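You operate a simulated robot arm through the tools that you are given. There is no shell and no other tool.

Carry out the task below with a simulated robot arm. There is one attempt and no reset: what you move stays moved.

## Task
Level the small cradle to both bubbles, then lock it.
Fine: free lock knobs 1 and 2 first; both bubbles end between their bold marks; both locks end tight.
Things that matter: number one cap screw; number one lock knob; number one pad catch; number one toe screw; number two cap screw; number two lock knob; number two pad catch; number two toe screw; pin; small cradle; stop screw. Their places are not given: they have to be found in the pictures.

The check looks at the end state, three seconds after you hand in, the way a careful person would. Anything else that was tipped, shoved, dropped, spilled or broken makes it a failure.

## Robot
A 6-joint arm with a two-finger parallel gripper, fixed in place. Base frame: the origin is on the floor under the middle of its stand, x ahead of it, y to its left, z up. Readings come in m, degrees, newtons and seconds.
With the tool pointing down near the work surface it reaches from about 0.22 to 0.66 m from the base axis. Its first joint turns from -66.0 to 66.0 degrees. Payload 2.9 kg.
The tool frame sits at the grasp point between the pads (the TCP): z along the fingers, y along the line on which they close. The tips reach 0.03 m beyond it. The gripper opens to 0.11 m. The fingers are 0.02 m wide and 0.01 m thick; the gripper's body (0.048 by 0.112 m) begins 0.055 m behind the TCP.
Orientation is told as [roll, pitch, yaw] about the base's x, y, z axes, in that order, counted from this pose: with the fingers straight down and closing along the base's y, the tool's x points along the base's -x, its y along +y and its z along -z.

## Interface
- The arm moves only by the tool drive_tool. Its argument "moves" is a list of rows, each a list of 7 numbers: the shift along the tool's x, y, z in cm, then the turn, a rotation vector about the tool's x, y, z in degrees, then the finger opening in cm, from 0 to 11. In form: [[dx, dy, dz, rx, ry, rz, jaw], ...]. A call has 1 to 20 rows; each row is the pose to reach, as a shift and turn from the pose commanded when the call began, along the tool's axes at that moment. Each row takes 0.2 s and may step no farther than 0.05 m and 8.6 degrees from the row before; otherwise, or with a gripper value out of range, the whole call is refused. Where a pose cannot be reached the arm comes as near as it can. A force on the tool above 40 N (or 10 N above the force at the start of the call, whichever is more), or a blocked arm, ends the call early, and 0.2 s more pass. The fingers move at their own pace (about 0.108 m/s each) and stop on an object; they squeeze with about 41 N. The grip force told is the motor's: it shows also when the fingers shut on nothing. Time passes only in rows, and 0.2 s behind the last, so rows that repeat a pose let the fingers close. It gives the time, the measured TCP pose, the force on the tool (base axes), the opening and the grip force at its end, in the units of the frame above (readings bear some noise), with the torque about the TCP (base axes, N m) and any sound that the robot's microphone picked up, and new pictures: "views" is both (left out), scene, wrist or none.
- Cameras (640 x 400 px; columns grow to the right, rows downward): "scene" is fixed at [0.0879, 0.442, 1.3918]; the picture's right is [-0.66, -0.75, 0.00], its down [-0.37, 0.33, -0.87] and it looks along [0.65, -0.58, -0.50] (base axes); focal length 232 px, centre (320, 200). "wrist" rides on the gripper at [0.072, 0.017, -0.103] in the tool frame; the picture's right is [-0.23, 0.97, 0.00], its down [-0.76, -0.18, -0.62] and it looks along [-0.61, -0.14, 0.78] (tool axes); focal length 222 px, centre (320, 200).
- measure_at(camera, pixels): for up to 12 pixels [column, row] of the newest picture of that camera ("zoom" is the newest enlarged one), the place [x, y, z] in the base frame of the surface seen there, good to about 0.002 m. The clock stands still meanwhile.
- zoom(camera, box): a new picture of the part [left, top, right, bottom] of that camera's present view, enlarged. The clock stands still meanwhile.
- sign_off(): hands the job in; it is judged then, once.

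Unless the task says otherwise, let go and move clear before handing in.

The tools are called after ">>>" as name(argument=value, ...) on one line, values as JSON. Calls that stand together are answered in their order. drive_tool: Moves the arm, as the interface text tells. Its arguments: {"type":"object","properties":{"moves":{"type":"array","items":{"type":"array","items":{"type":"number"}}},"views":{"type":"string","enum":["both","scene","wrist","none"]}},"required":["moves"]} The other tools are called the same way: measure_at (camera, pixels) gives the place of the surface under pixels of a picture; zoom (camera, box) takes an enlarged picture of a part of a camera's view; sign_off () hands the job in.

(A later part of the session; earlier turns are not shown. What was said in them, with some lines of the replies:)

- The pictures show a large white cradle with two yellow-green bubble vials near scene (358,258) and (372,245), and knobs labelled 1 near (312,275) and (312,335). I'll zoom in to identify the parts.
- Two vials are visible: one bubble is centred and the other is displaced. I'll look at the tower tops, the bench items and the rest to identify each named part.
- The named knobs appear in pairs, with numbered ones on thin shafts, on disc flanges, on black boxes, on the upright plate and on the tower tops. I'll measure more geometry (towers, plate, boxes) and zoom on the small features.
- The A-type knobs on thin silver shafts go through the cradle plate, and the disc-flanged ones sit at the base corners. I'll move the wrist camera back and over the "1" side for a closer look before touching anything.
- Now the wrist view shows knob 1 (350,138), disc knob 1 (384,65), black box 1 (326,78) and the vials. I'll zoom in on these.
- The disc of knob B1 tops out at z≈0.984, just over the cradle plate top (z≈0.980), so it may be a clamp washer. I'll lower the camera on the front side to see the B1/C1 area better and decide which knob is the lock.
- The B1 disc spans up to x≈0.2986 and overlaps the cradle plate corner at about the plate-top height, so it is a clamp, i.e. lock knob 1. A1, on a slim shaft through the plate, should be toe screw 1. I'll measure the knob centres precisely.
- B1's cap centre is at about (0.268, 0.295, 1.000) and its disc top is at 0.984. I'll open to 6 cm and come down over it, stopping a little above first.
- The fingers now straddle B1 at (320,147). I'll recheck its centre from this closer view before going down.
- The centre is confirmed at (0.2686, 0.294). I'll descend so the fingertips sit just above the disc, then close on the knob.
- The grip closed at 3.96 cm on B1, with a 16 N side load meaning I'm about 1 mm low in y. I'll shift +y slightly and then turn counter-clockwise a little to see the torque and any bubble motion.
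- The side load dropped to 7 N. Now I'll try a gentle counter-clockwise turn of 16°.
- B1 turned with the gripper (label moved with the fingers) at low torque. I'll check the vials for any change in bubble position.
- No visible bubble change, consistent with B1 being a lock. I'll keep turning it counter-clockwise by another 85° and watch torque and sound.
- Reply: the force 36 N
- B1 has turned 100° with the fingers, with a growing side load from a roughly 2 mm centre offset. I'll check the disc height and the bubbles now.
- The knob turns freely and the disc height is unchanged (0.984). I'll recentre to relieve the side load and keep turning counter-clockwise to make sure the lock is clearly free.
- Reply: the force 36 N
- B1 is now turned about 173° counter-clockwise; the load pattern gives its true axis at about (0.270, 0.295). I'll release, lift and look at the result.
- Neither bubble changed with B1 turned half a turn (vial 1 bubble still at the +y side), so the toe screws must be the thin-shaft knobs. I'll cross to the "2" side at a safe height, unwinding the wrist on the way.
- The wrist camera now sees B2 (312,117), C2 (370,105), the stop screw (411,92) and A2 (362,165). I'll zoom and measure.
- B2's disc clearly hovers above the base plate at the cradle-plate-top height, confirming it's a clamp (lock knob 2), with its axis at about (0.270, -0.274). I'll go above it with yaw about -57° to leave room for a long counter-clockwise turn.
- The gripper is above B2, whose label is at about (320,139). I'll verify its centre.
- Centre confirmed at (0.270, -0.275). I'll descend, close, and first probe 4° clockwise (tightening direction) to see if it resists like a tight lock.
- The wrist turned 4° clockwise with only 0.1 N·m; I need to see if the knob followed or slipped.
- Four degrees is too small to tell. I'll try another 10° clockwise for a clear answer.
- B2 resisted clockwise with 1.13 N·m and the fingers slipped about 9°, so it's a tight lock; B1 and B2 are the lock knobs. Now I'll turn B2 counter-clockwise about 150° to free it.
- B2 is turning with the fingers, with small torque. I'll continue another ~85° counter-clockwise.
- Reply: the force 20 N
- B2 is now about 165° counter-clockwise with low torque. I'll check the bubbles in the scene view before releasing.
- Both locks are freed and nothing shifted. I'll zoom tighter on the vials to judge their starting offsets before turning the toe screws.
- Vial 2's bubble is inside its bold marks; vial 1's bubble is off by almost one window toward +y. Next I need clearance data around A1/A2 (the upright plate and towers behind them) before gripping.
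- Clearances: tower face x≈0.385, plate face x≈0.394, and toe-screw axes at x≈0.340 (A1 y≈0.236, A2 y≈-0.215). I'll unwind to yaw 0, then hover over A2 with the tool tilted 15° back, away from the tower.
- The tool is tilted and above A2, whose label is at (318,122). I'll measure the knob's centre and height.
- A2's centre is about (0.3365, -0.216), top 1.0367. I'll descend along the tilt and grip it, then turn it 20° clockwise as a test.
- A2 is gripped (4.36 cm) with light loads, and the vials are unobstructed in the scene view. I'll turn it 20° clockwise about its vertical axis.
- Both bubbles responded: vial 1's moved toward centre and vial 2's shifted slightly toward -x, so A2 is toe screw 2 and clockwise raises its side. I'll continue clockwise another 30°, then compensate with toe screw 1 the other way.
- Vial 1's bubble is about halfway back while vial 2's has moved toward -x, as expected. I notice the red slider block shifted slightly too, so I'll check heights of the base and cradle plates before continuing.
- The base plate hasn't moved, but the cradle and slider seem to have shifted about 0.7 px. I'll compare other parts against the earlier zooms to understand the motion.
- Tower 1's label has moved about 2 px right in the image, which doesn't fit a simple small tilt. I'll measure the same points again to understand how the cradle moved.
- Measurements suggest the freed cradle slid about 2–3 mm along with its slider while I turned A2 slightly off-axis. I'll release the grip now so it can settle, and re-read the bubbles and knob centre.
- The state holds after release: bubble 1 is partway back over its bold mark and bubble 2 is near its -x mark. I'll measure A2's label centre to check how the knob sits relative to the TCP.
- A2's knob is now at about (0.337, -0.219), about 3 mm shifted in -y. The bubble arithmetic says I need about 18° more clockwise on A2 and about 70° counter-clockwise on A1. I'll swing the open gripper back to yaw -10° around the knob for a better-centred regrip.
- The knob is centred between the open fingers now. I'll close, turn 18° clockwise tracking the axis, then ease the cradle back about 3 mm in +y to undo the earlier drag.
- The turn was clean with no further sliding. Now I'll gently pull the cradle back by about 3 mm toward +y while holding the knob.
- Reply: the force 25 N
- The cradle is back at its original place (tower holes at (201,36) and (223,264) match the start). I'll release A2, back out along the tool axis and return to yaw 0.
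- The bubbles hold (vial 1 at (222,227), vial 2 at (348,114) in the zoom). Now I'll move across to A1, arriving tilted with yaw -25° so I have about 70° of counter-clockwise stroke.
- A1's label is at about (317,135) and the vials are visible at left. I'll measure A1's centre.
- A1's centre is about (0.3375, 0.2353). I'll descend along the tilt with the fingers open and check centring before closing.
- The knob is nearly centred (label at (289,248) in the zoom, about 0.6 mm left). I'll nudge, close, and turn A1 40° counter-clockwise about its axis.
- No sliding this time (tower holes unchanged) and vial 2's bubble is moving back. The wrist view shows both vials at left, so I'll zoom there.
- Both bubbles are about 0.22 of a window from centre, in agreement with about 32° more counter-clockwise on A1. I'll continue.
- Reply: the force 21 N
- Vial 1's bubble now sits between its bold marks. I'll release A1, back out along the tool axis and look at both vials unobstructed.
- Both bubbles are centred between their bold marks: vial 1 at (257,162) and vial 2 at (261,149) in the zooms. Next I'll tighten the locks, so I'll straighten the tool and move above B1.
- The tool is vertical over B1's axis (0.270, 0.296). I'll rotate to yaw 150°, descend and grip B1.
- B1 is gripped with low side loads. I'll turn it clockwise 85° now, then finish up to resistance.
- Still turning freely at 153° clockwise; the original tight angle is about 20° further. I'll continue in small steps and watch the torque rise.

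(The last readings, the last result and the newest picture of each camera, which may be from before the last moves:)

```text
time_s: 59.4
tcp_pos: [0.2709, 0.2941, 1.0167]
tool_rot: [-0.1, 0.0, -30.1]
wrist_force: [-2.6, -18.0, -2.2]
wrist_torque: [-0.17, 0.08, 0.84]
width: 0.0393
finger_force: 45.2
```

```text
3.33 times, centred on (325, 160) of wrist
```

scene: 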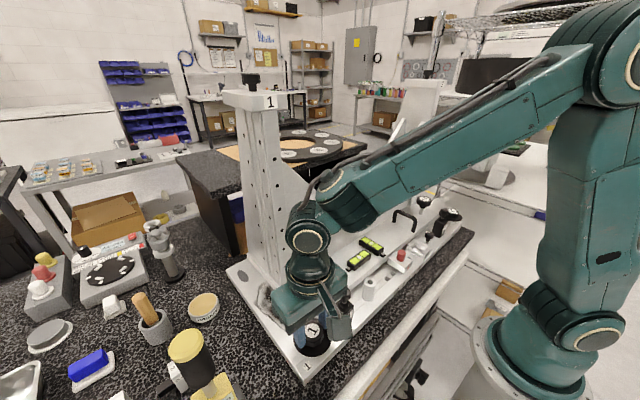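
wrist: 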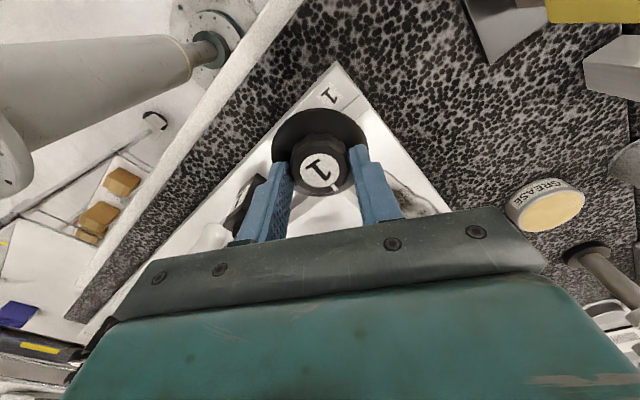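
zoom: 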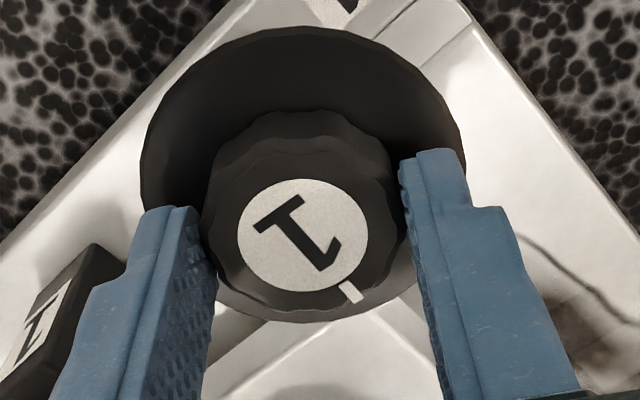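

The torque rose to 0.84 N·m at yaw -30°, so B1 is reaching its tight stop. I'll give it another 8° to snug it fully.

>>> drive_tool(moves=[[0, 0, 0, 0, 0, 4, 3], [0, 0, 0, 0, 0, 8, 3], [0, 0, 0, 0, 0, 8, 3]], views="both")

>>> zoom(camera="wrist", box=[265, 100, 385, 220])

>>> zoom(camera="scene", box=[340, 230, 400, 280])

```text
time_s: 60.2
tcp_pos: [0.2699, 0.2951, 1.0167]
tool_rot: [-0.1, 0.0, -38.1]
wrist_force: [-4.9, -17.6, 0.2]
wrist_torque: [-0.18, 0.06, 0.43]
width: 0.039
finger_force: 45.0
```

scene: 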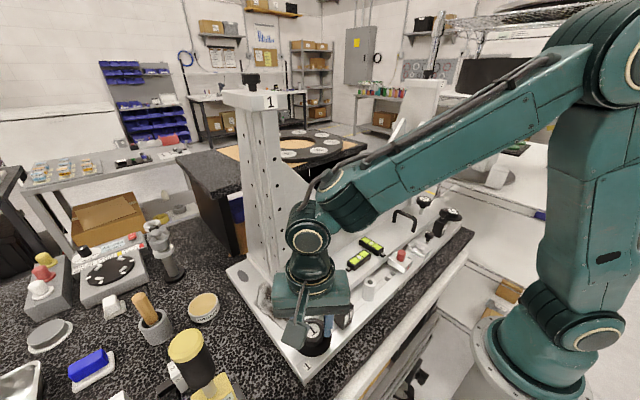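
wrist: 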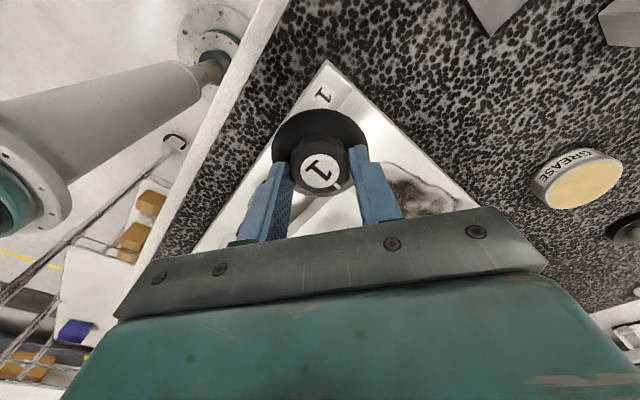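

```text
3.33 times, centred on (325, 160) of wrist
```

zoom: 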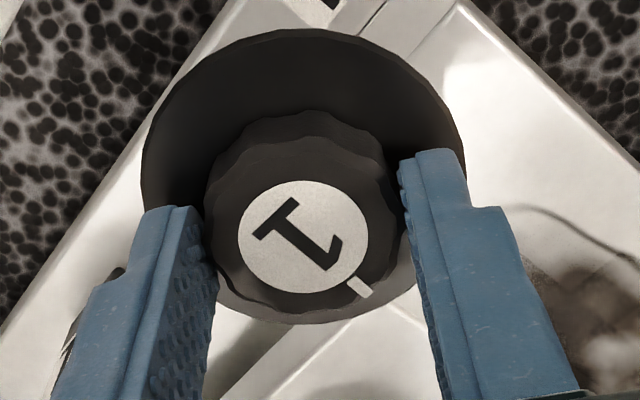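

```text
8.00 times, centred on (370, 255) of scene
```

zoom: 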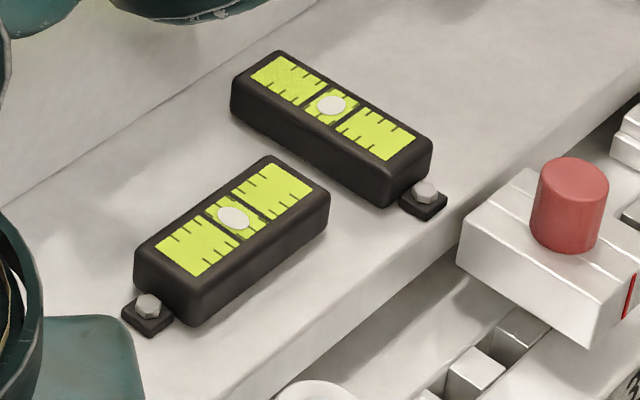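

The fingers slipped slightly (index moved about 6° relative to the pads), so B1 is against its stop, and both bubbles stay centred. I'll release, lift and compare the index mark with the original angle.

>>> drive_tool(moves=[[0, 0, 0, 0, 0, 0, 4.6], [0, 0, 0, 0, 0, 0, 6.5], [0, 0, -3, 0, 0, 0, 6.5], [0, 0, -7, 0, 0, 0, 6.5], [0, 0, -11, 0, 0, 0, 6.5], [4, 0, -13, 0, 0, 0, 6.5]], views="both")

>>> zoom(camera="scene", box=[280, 300, 350, 370])

>>> zoom(camera="scene", box=[340, 230, 400, 280])

```text
time_s: 61.6
tcp_pos: [0.2393, 0.3193, 1.1487]
tool_rot: [-0.1, 0.0, -38.0]
wrist_force: [0.3, 0.6, -0.4]
wrist_torque: [-0.06, -0.02, 0.0]
width: 0.0651
finger_force: 0.0
```

scene: 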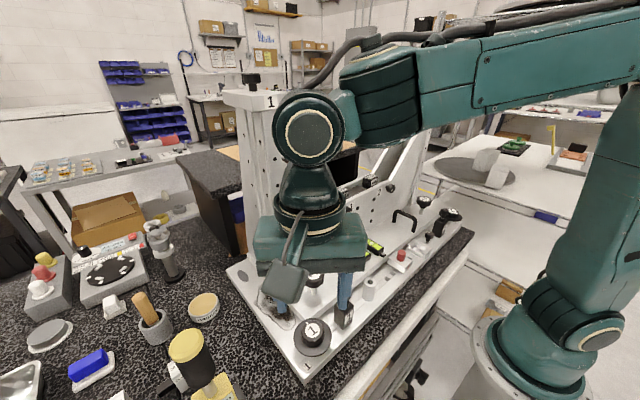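
wrist: 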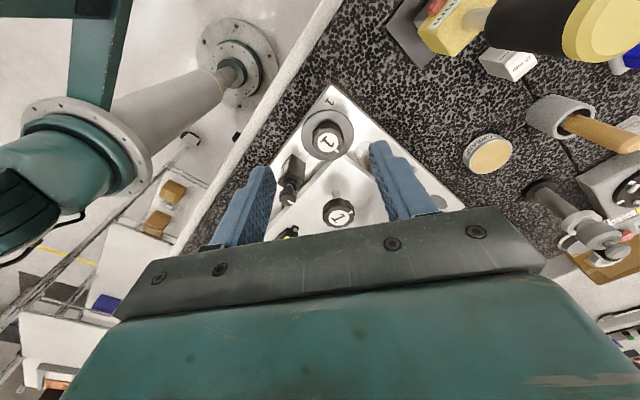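

```text
5.71 times, centred on (315, 335) of scene
```

zoom: 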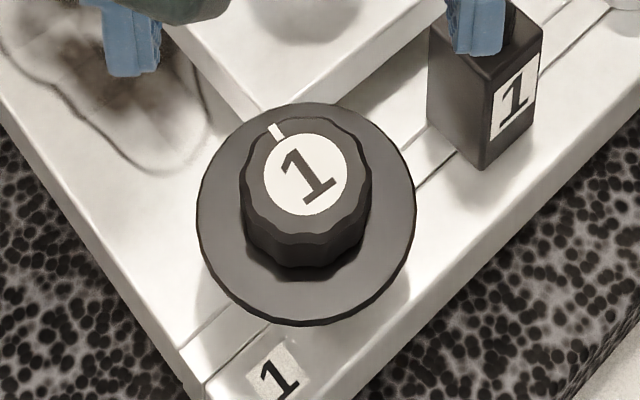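

```text
8.00 times, centred on (370, 255) of scene
```

zoom: 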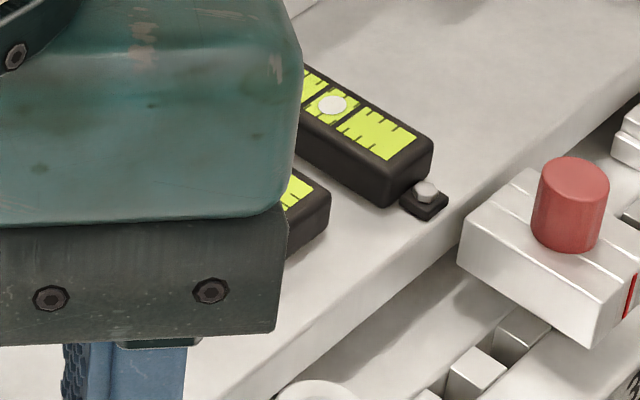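

B1's index (277,131) is back at, and slightly past, its original tight position (270,133). Now I'll travel to B2 at a safe height, unwinding to yaw about 95°.

>>> drive_tool(moves=[[0, 0, -3, 0, 0, 0, 6.5], [0, 0, -5, 0, 0, 0, 6.5], [-2.364, -2.866, -5, 0, 0, -8.3, 6.5], [-4.729, -5.733, -5, 0, 0, -16.6, 6.5], [-7.093, -8.599, -5, 0, 0, -24.9, 6.5], [-9.458, -11.465, -5, 0, 0, -33.2, 6.5], [-11.82, -14.33, -5, 0, 0, -41.5, 6.5], [-14.19, -17.2, -5, 0, 0, -49.8, 6.5], [-16.55, -20.06, -5, 0, 0, -58.1, 6.5], [-18.92, -22.93, -5, 0, 0, -66.4, 6.5], [-21.28, -25.8, -5, 0, 0, -74.7, 6.5], [-23.64, -28.66, -5, 0, 0, -83, 6.5], [-26.01, -31.53, -5, 0, 0, -91.3, 6.5], [-28.37, -34.4, -5, 0, 0, -99.6, 6.5], [-30.74, -37.26, -5, 0, 0, -107.9, 6.5], [-33.1, -40.13, -5, 0, 0, -116.2, 6.5], [-35.47, -42.99, -5, 0, 0, -124.5, 6.5], [-37.83, -45.86, -5, 0, 0, -132.8, 6.5]], views="both")

>>> zoom(camera="scene", box=[340, 230, 400, 280])

```text
time_s: 65.4
tcp_pos: [0.2533, -0.2738, 1.1987]
tool_rot: [0.0, 0.0, 94.9]
wrist_force: [0.7, 0.1, -0.2]
wrist_torque: [0.0, 0.04, 0.0]
width: 0.0651
finger_force: 0.1
```

scene: 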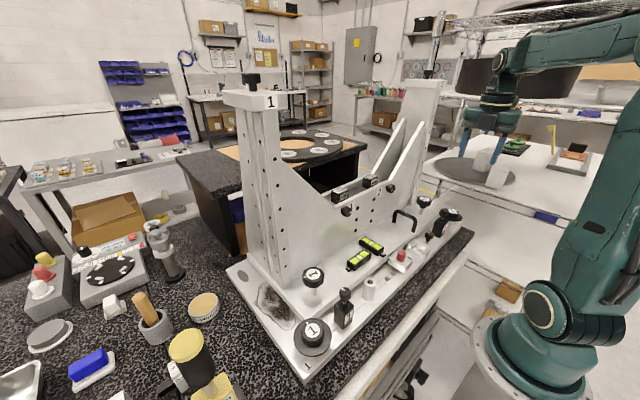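
wrist: 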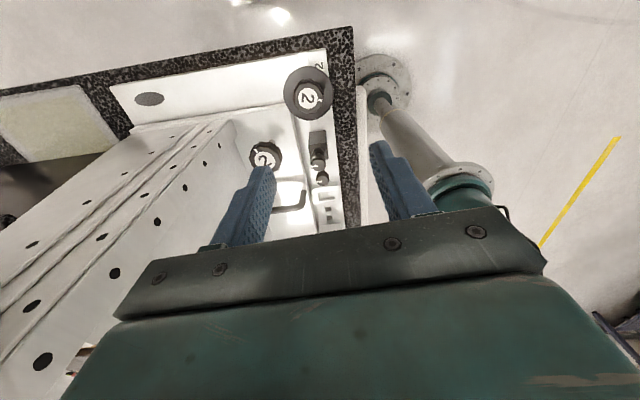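

```text
8.00 times, centred on (370, 255) of scene
```

zoom: 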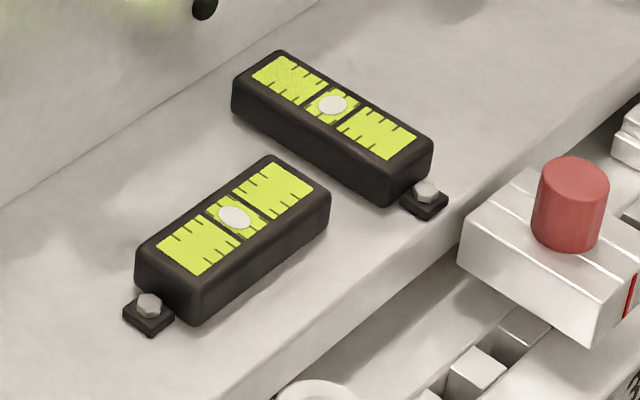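

Both bubbles remain centred after locking B1. I'll descend on B2 at (0.2697, -0.275) and grip it.

>>> drive_tool(moves=[[0.13, -0.8, 3, 0, 0, 0, 6.5], [0.26, -1.62, 7, 0, 0, 0, 6.5], [0.26, -1.62, 11, 0, 0, 0, 6.5], [0.26, -1.62, 15, 0, 0, 0, 6.5], [0.26, -1.62, 18.05, 0, 0, 0, 6.5], [0.26, -1.62, 18.05, 0, 0, 0, 6.5]], views="wrist")

>>> zoom(camera="wrist", box=[265, 100, 385, 220])

```text
time_s: 66.8
tcp_pos: [0.2704, -0.2742, 1.0168]
tool_rot: [0.0, -0.1, 94.8]
wrist_force: [0.2, 0.3, -0.6]
wrist_torque: [0.01, 0.0, -0.01]
width: 0.0652
finger_force: 0.1
```

wrist: 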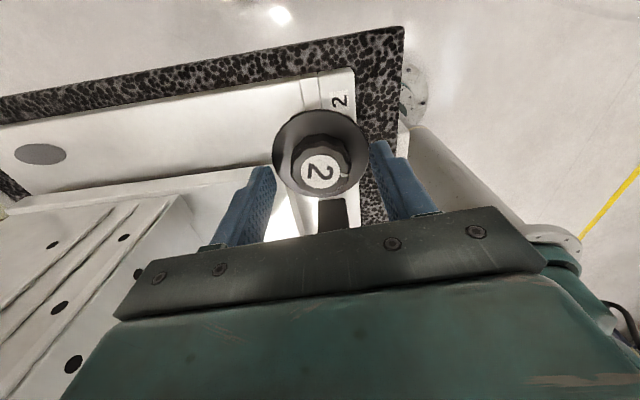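

```text
3.33 times, centred on (325, 160) of wrist
```

zoom: 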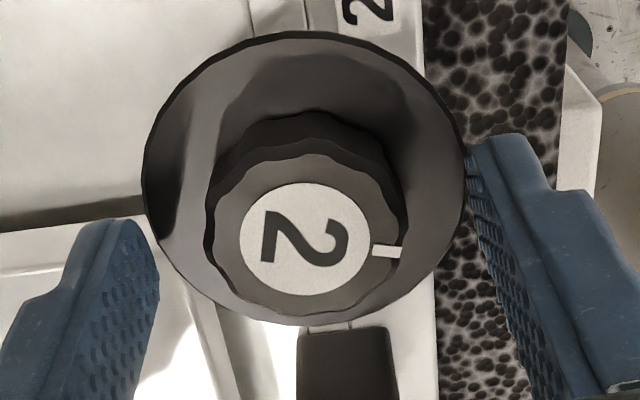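

B2 is well centred. I'll close and turn it clockwise 85°, then another 80°.

>>> drive_tool(moves=[[0, 0, 0, 0, 0, 0, 5], [0, 0, 0, 0, 0, 0, 3], [0, 0, 0, 0, 0, 0, 3], [0, 0, 0, 0, 0, 0, 3], [0, 0, 0, 0, 0, 8.5, 3], [0, 0, 0, 0, 0, 17, 3], [0, 0, 0, 0, 0, 25.5, 3], [0, 0, 0, 0, 0, 34, 3], [0, 0, 0, 0, 0, 42.5, 3], [0, 0, 0, 0, 0, 51, 3], [0, 0, 0, 0, 0, 59.5, 3], [0, 0, 0, 0, 0, 68, 3], [0, 0, 0, 0, 0, 76.5, 3], [0, 0, 0, 0, 0, 85, 3]], views="wrist")

>>> drive_tool(moves=[[0, 0, 0, 0, 0, 8, 3], [0, 0, 0, 0, 0, 16, 3], [0, 0, 0, 0, 0, 24, 3], [0, 0, 0, 0, 0, 32, 3], [0, 0, 0, 0, 0, 40, 3], [0, 0, 0, 0, 0, 48, 3], [0, 0, 0, 0, 0, 56, 3], [0, 0, 0, 0, 0, 64, 3], [0, 0, 0, 0, 0, 72, 3]], views="both")

>>> zoom(camera="wrist", box=[265, 100, 385, 220])

>>> zoom(camera="scene", box=[340, 230, 400, 280])

```text
time_s: 69.8
tcp_pos: [0.2695, -0.2749, 1.0164]
tool_rot: [0.0, 0.0, 9.6]
wrist_force: [-20.3, 0.8, 18.6]
wrist_torque: [0.24, 0.72, 0.06]
width: 0.0392
finger_force: 44.9
```

wrist: 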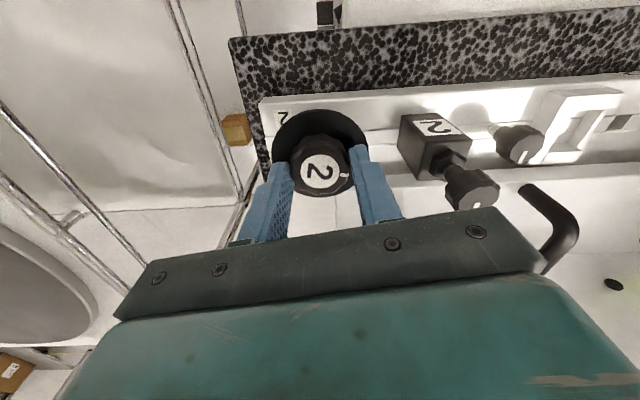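

```text
time_s: 71.8
tcp_pos: [0.2707, -0.2762, 1.0179]
tool_rot: [0.0, 0.0, -62.5]
wrist_force: [-22.4, -1.3, 22.1]
wrist_torque: [-0.13, 0.39, 0.06]
width: 0.0395
finger_force: 44.9
```

scene: 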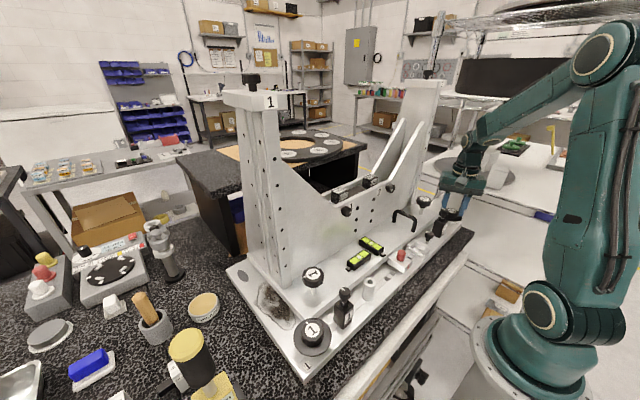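
wrist: 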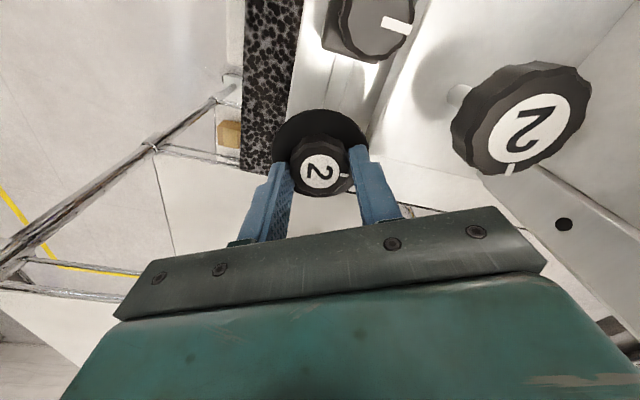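

```text
3.33 times, centred on (325, 160) of wrist
```

zoom: 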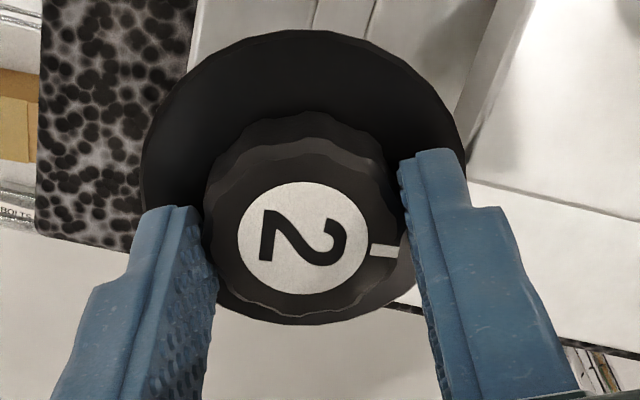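

```text
8.00 times, centred on (370, 255) of scene
```

zoom: 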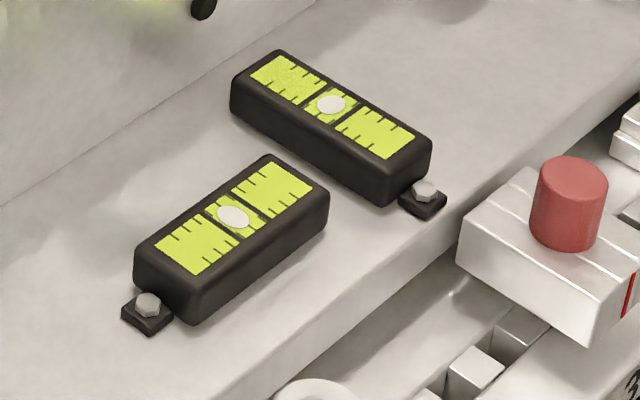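

The bubbles are unchanged and B2 should be tight about 12° further. I'll relieve the side load slightly and step on until the torque rises.

>>> drive_tool(moves=[[0.04, -0.08, -0.05, 0, 0, 4, 3], [0.04, -0.08, -0.05, 0, 0, 8, 3], [0.04, -0.08, -0.05, 0, 0, 12, 3]], views="none")

>>> drive_tool(moves=[[0, 0, 0, 0, 0, 4, 3], [0, 0, 0, 0, 0, 8, 3]], views="wrist")

>>> zoom(camera="wrist", box=[265, 100, 385, 220])

```text
time_s: 72.6
tcp_pos: [0.2703, -0.2757, 1.0171]
tool_rot: [0.1, 0.0, -74.2]
wrist_force: [-14.8, -1.1, 4.3]
wrist_torque: [-1.15, -0.17, 0.52]
width: 0.0393
finger_force: 45.5
```

```text
time_s: 73.2
tcp_pos: [0.2703, -0.274, 1.0167]
tool_rot: [0.0, -0.1, -82.3]
wrist_force: [-8.1, -6.5, -1.5]
wrist_torque: [-0.33, 0.56, 0.77]
width: 0.0397
finger_force: 44.9
```

wrist: 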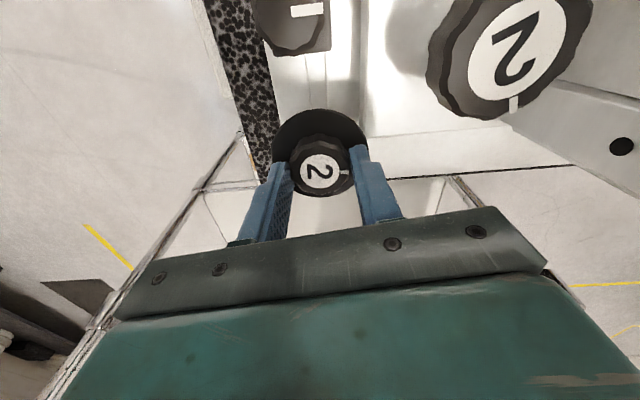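

```text
3.33 times, centred on (325, 160) of wrist
```

zoom: 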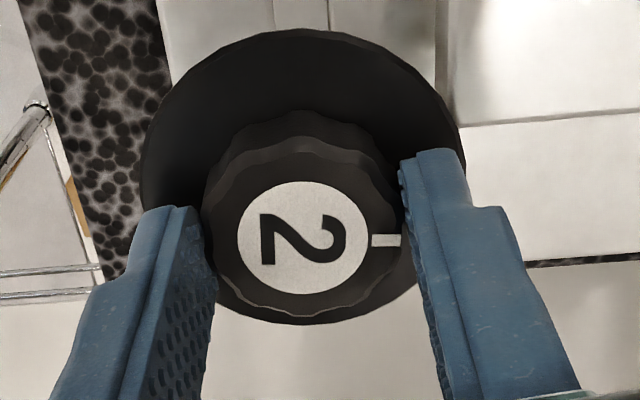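

The torque reached 0.77 N·m with the fingers slipping, and the index angle matches the original tight position. One last 6° push to be sure, then I'll check the bubbles.

>>> drive_tool(moves=[[0, 0, 0, 0, 0, 3, 3], [0, 0, 0, 0, 0, 6, 3]], views="none")

>>> drive_tool(moves=[[0, 0, 0, 0, 0, 0, 4.6], [0, 0, 0, 0, 0, 0, 6.5], [0, 0, -3, 0, 0, 0, 6.5], [0, 0, -7, 0, 0, 0, 6.5], [0, 0, -11, 0, 0, 0, 6.5], [0, 0, -15, 0, 0, 0, 6.5]], views="both")

>>> zoom(camera="scene", box=[340, 230, 400, 280])

>>> zoom(camera="scene", box=[400, 185, 480, 245])

>>> zoom(camera="scene", box=[230, 200, 390, 300])

```text
time_s: 73.8
tcp_pos: [0.2699, -0.2741, 1.0181]
tool_rot: [0.0, 0.1, -88.2]
wrist_force: [-5.7, -2.6, -3.1]
wrist_torque: [-0.09, 0.43, 0.57]
width: 0.0395
finger_force: 45.5
```

```text
time_s: 75.2
tcp_pos: [0.2695, -0.2744, 1.168]
tool_rot: [0.0, 0.0, -88.2]
wrist_force: [-0.1, -0.1, -0.6]
wrist_torque: [0.02, -0.01, -0.01]
width: 0.0649
finger_force: 0.0
```

scene: 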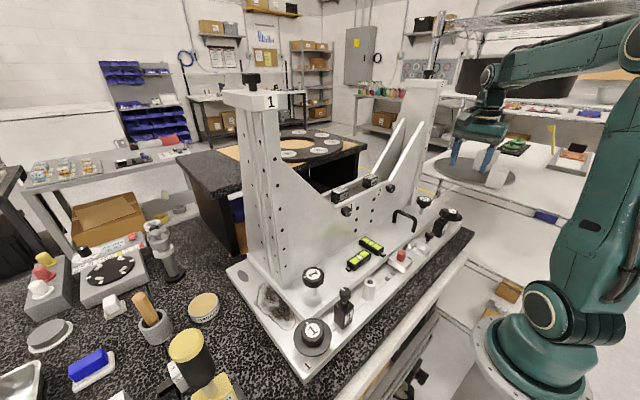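
wrist: 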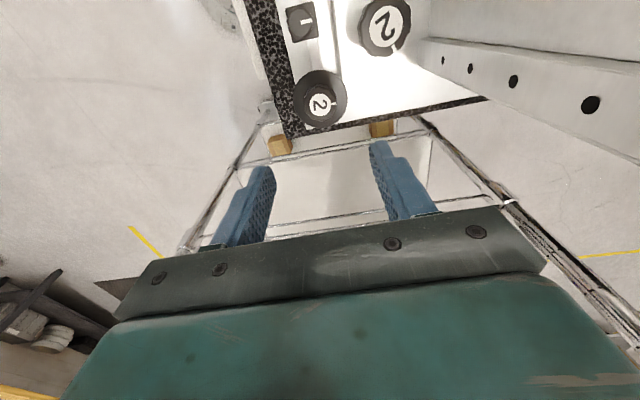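

```text
8.00 times, centred on (370, 255) of scene
```

zoom: 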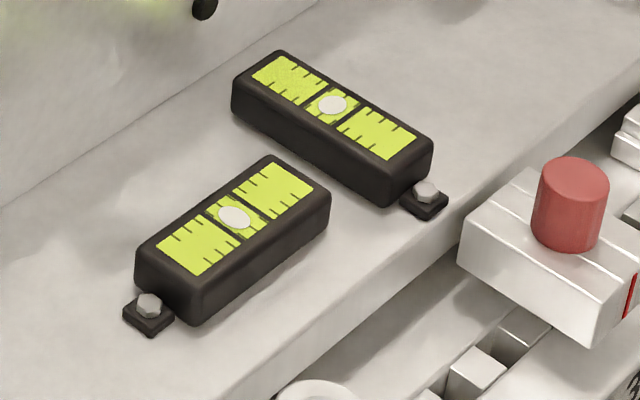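

```text
6.67 times, centred on (440, 215) of scene
```

zoom: 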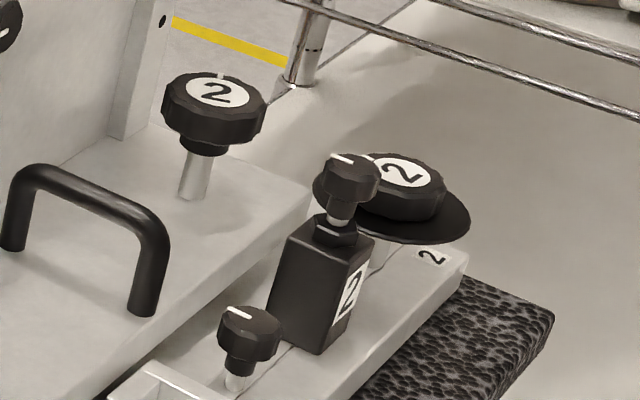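

```text
4.00 times, centred on (310, 250) of scene
```

zoom: 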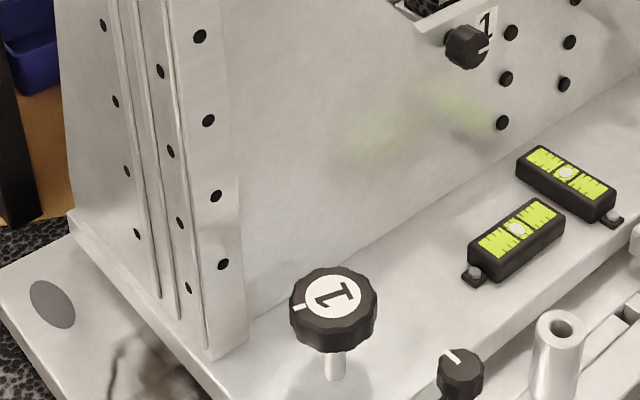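

Both bubbles are centred with both locks tight, and the cradle's features match their starting pixel positions. I'll raise the arm further clear and take one last close look.

>>> drive_tool(moves=[[0, 0, -4, 0, 0, 0, 6.5], [0, 0, -8, 0, 0, 0, 6.5], [0, 0, -8, 0, 0, 0, 6.5]], views="both")

>>> zoom(camera="scene", box=[352, 232, 400, 262])

>>> zoom(camera="scene", box=[340, 245, 388, 275])

>>> zoom(camera="scene", box=[280, 300, 350, 370])

```text
time_s: 76.0
tcp_pos: [0.2693, -0.2745, 1.2474]
tool_rot: [0.0, 0.0, -88.2]
wrist_force: [-0.3, 0.5, 0.6]
wrist_torque: [-0.01, 0.01, -0.03]
width: 0.065
finger_force: 0.1
```

scene: 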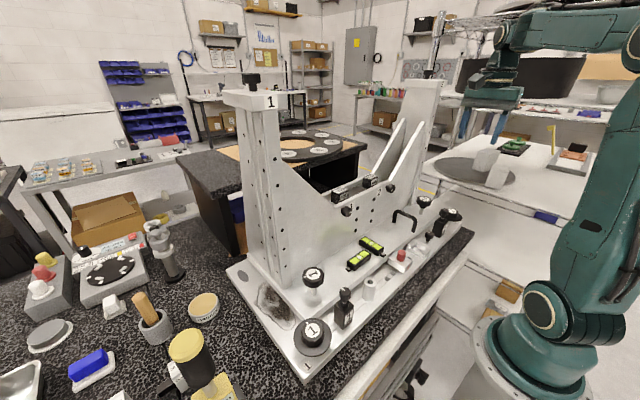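
wrist: 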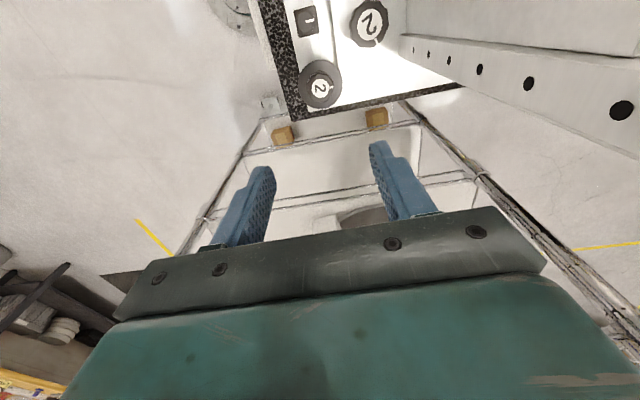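

```text
13.33 times, centred on (376, 247) of scene
```

zoom: 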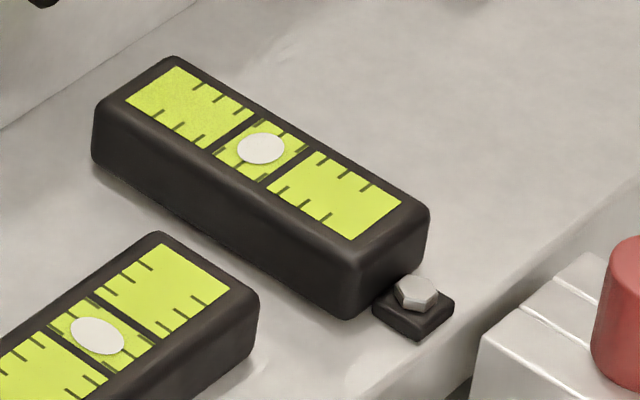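

```text
13.33 times, centred on (364, 260) of scene
```

zoom: 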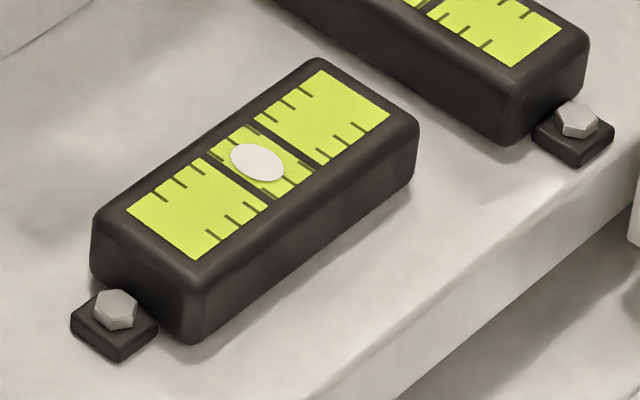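

```text
5.71 times, centred on (315, 335) of scene
```

zoom: 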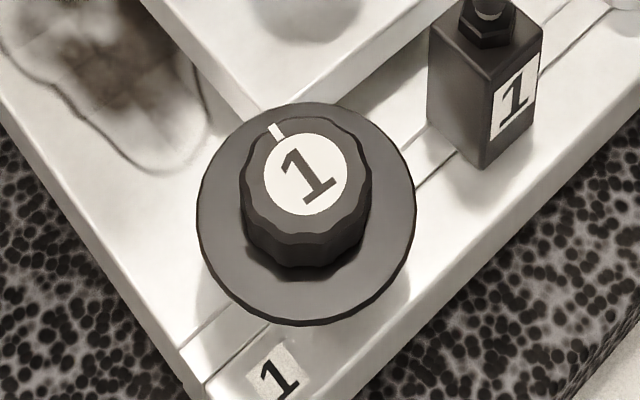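

The final close-ups show both bubbles inside their bold marks, at (257,162) in vial 1's zoom and (261,149) in vial 2's. Both locks are back at their tight index positions, the arm is clear and nothing else has been disturbed, so I'm handing in.

>>> sign_off()

```text
The job is handed in.
```

The small cradle is level on both bubbles and both lock knobs are tight, and I've handed the job in. I haven't seen the check's result.

- **Bubbles:** in the last close-ups both sit centred between their bold marks, and neither moved when I tightened the locks.
- **Levelling:** I freed both lock knobs first, about half a turn each. I then turned toe screw 2 about 68° clockwise and toe screw 1 about 72° counter-clockwise.
- **Locks:** I tightened both until they stopped turning and the fingers began to slip, at about 0.8 N·m. Both index marks are back at or just past where they started.
- **Cradle slid during the work:** while the locks were free, the first turn of toe screw 2 was slightly off-axis. It slid the cradle and its red-capped slider about 3 mm. I eased the cradle back before locking, and it now matches its starting position in the pictures.

I didn't touch any other parts, and the arm is clear of the fixture.
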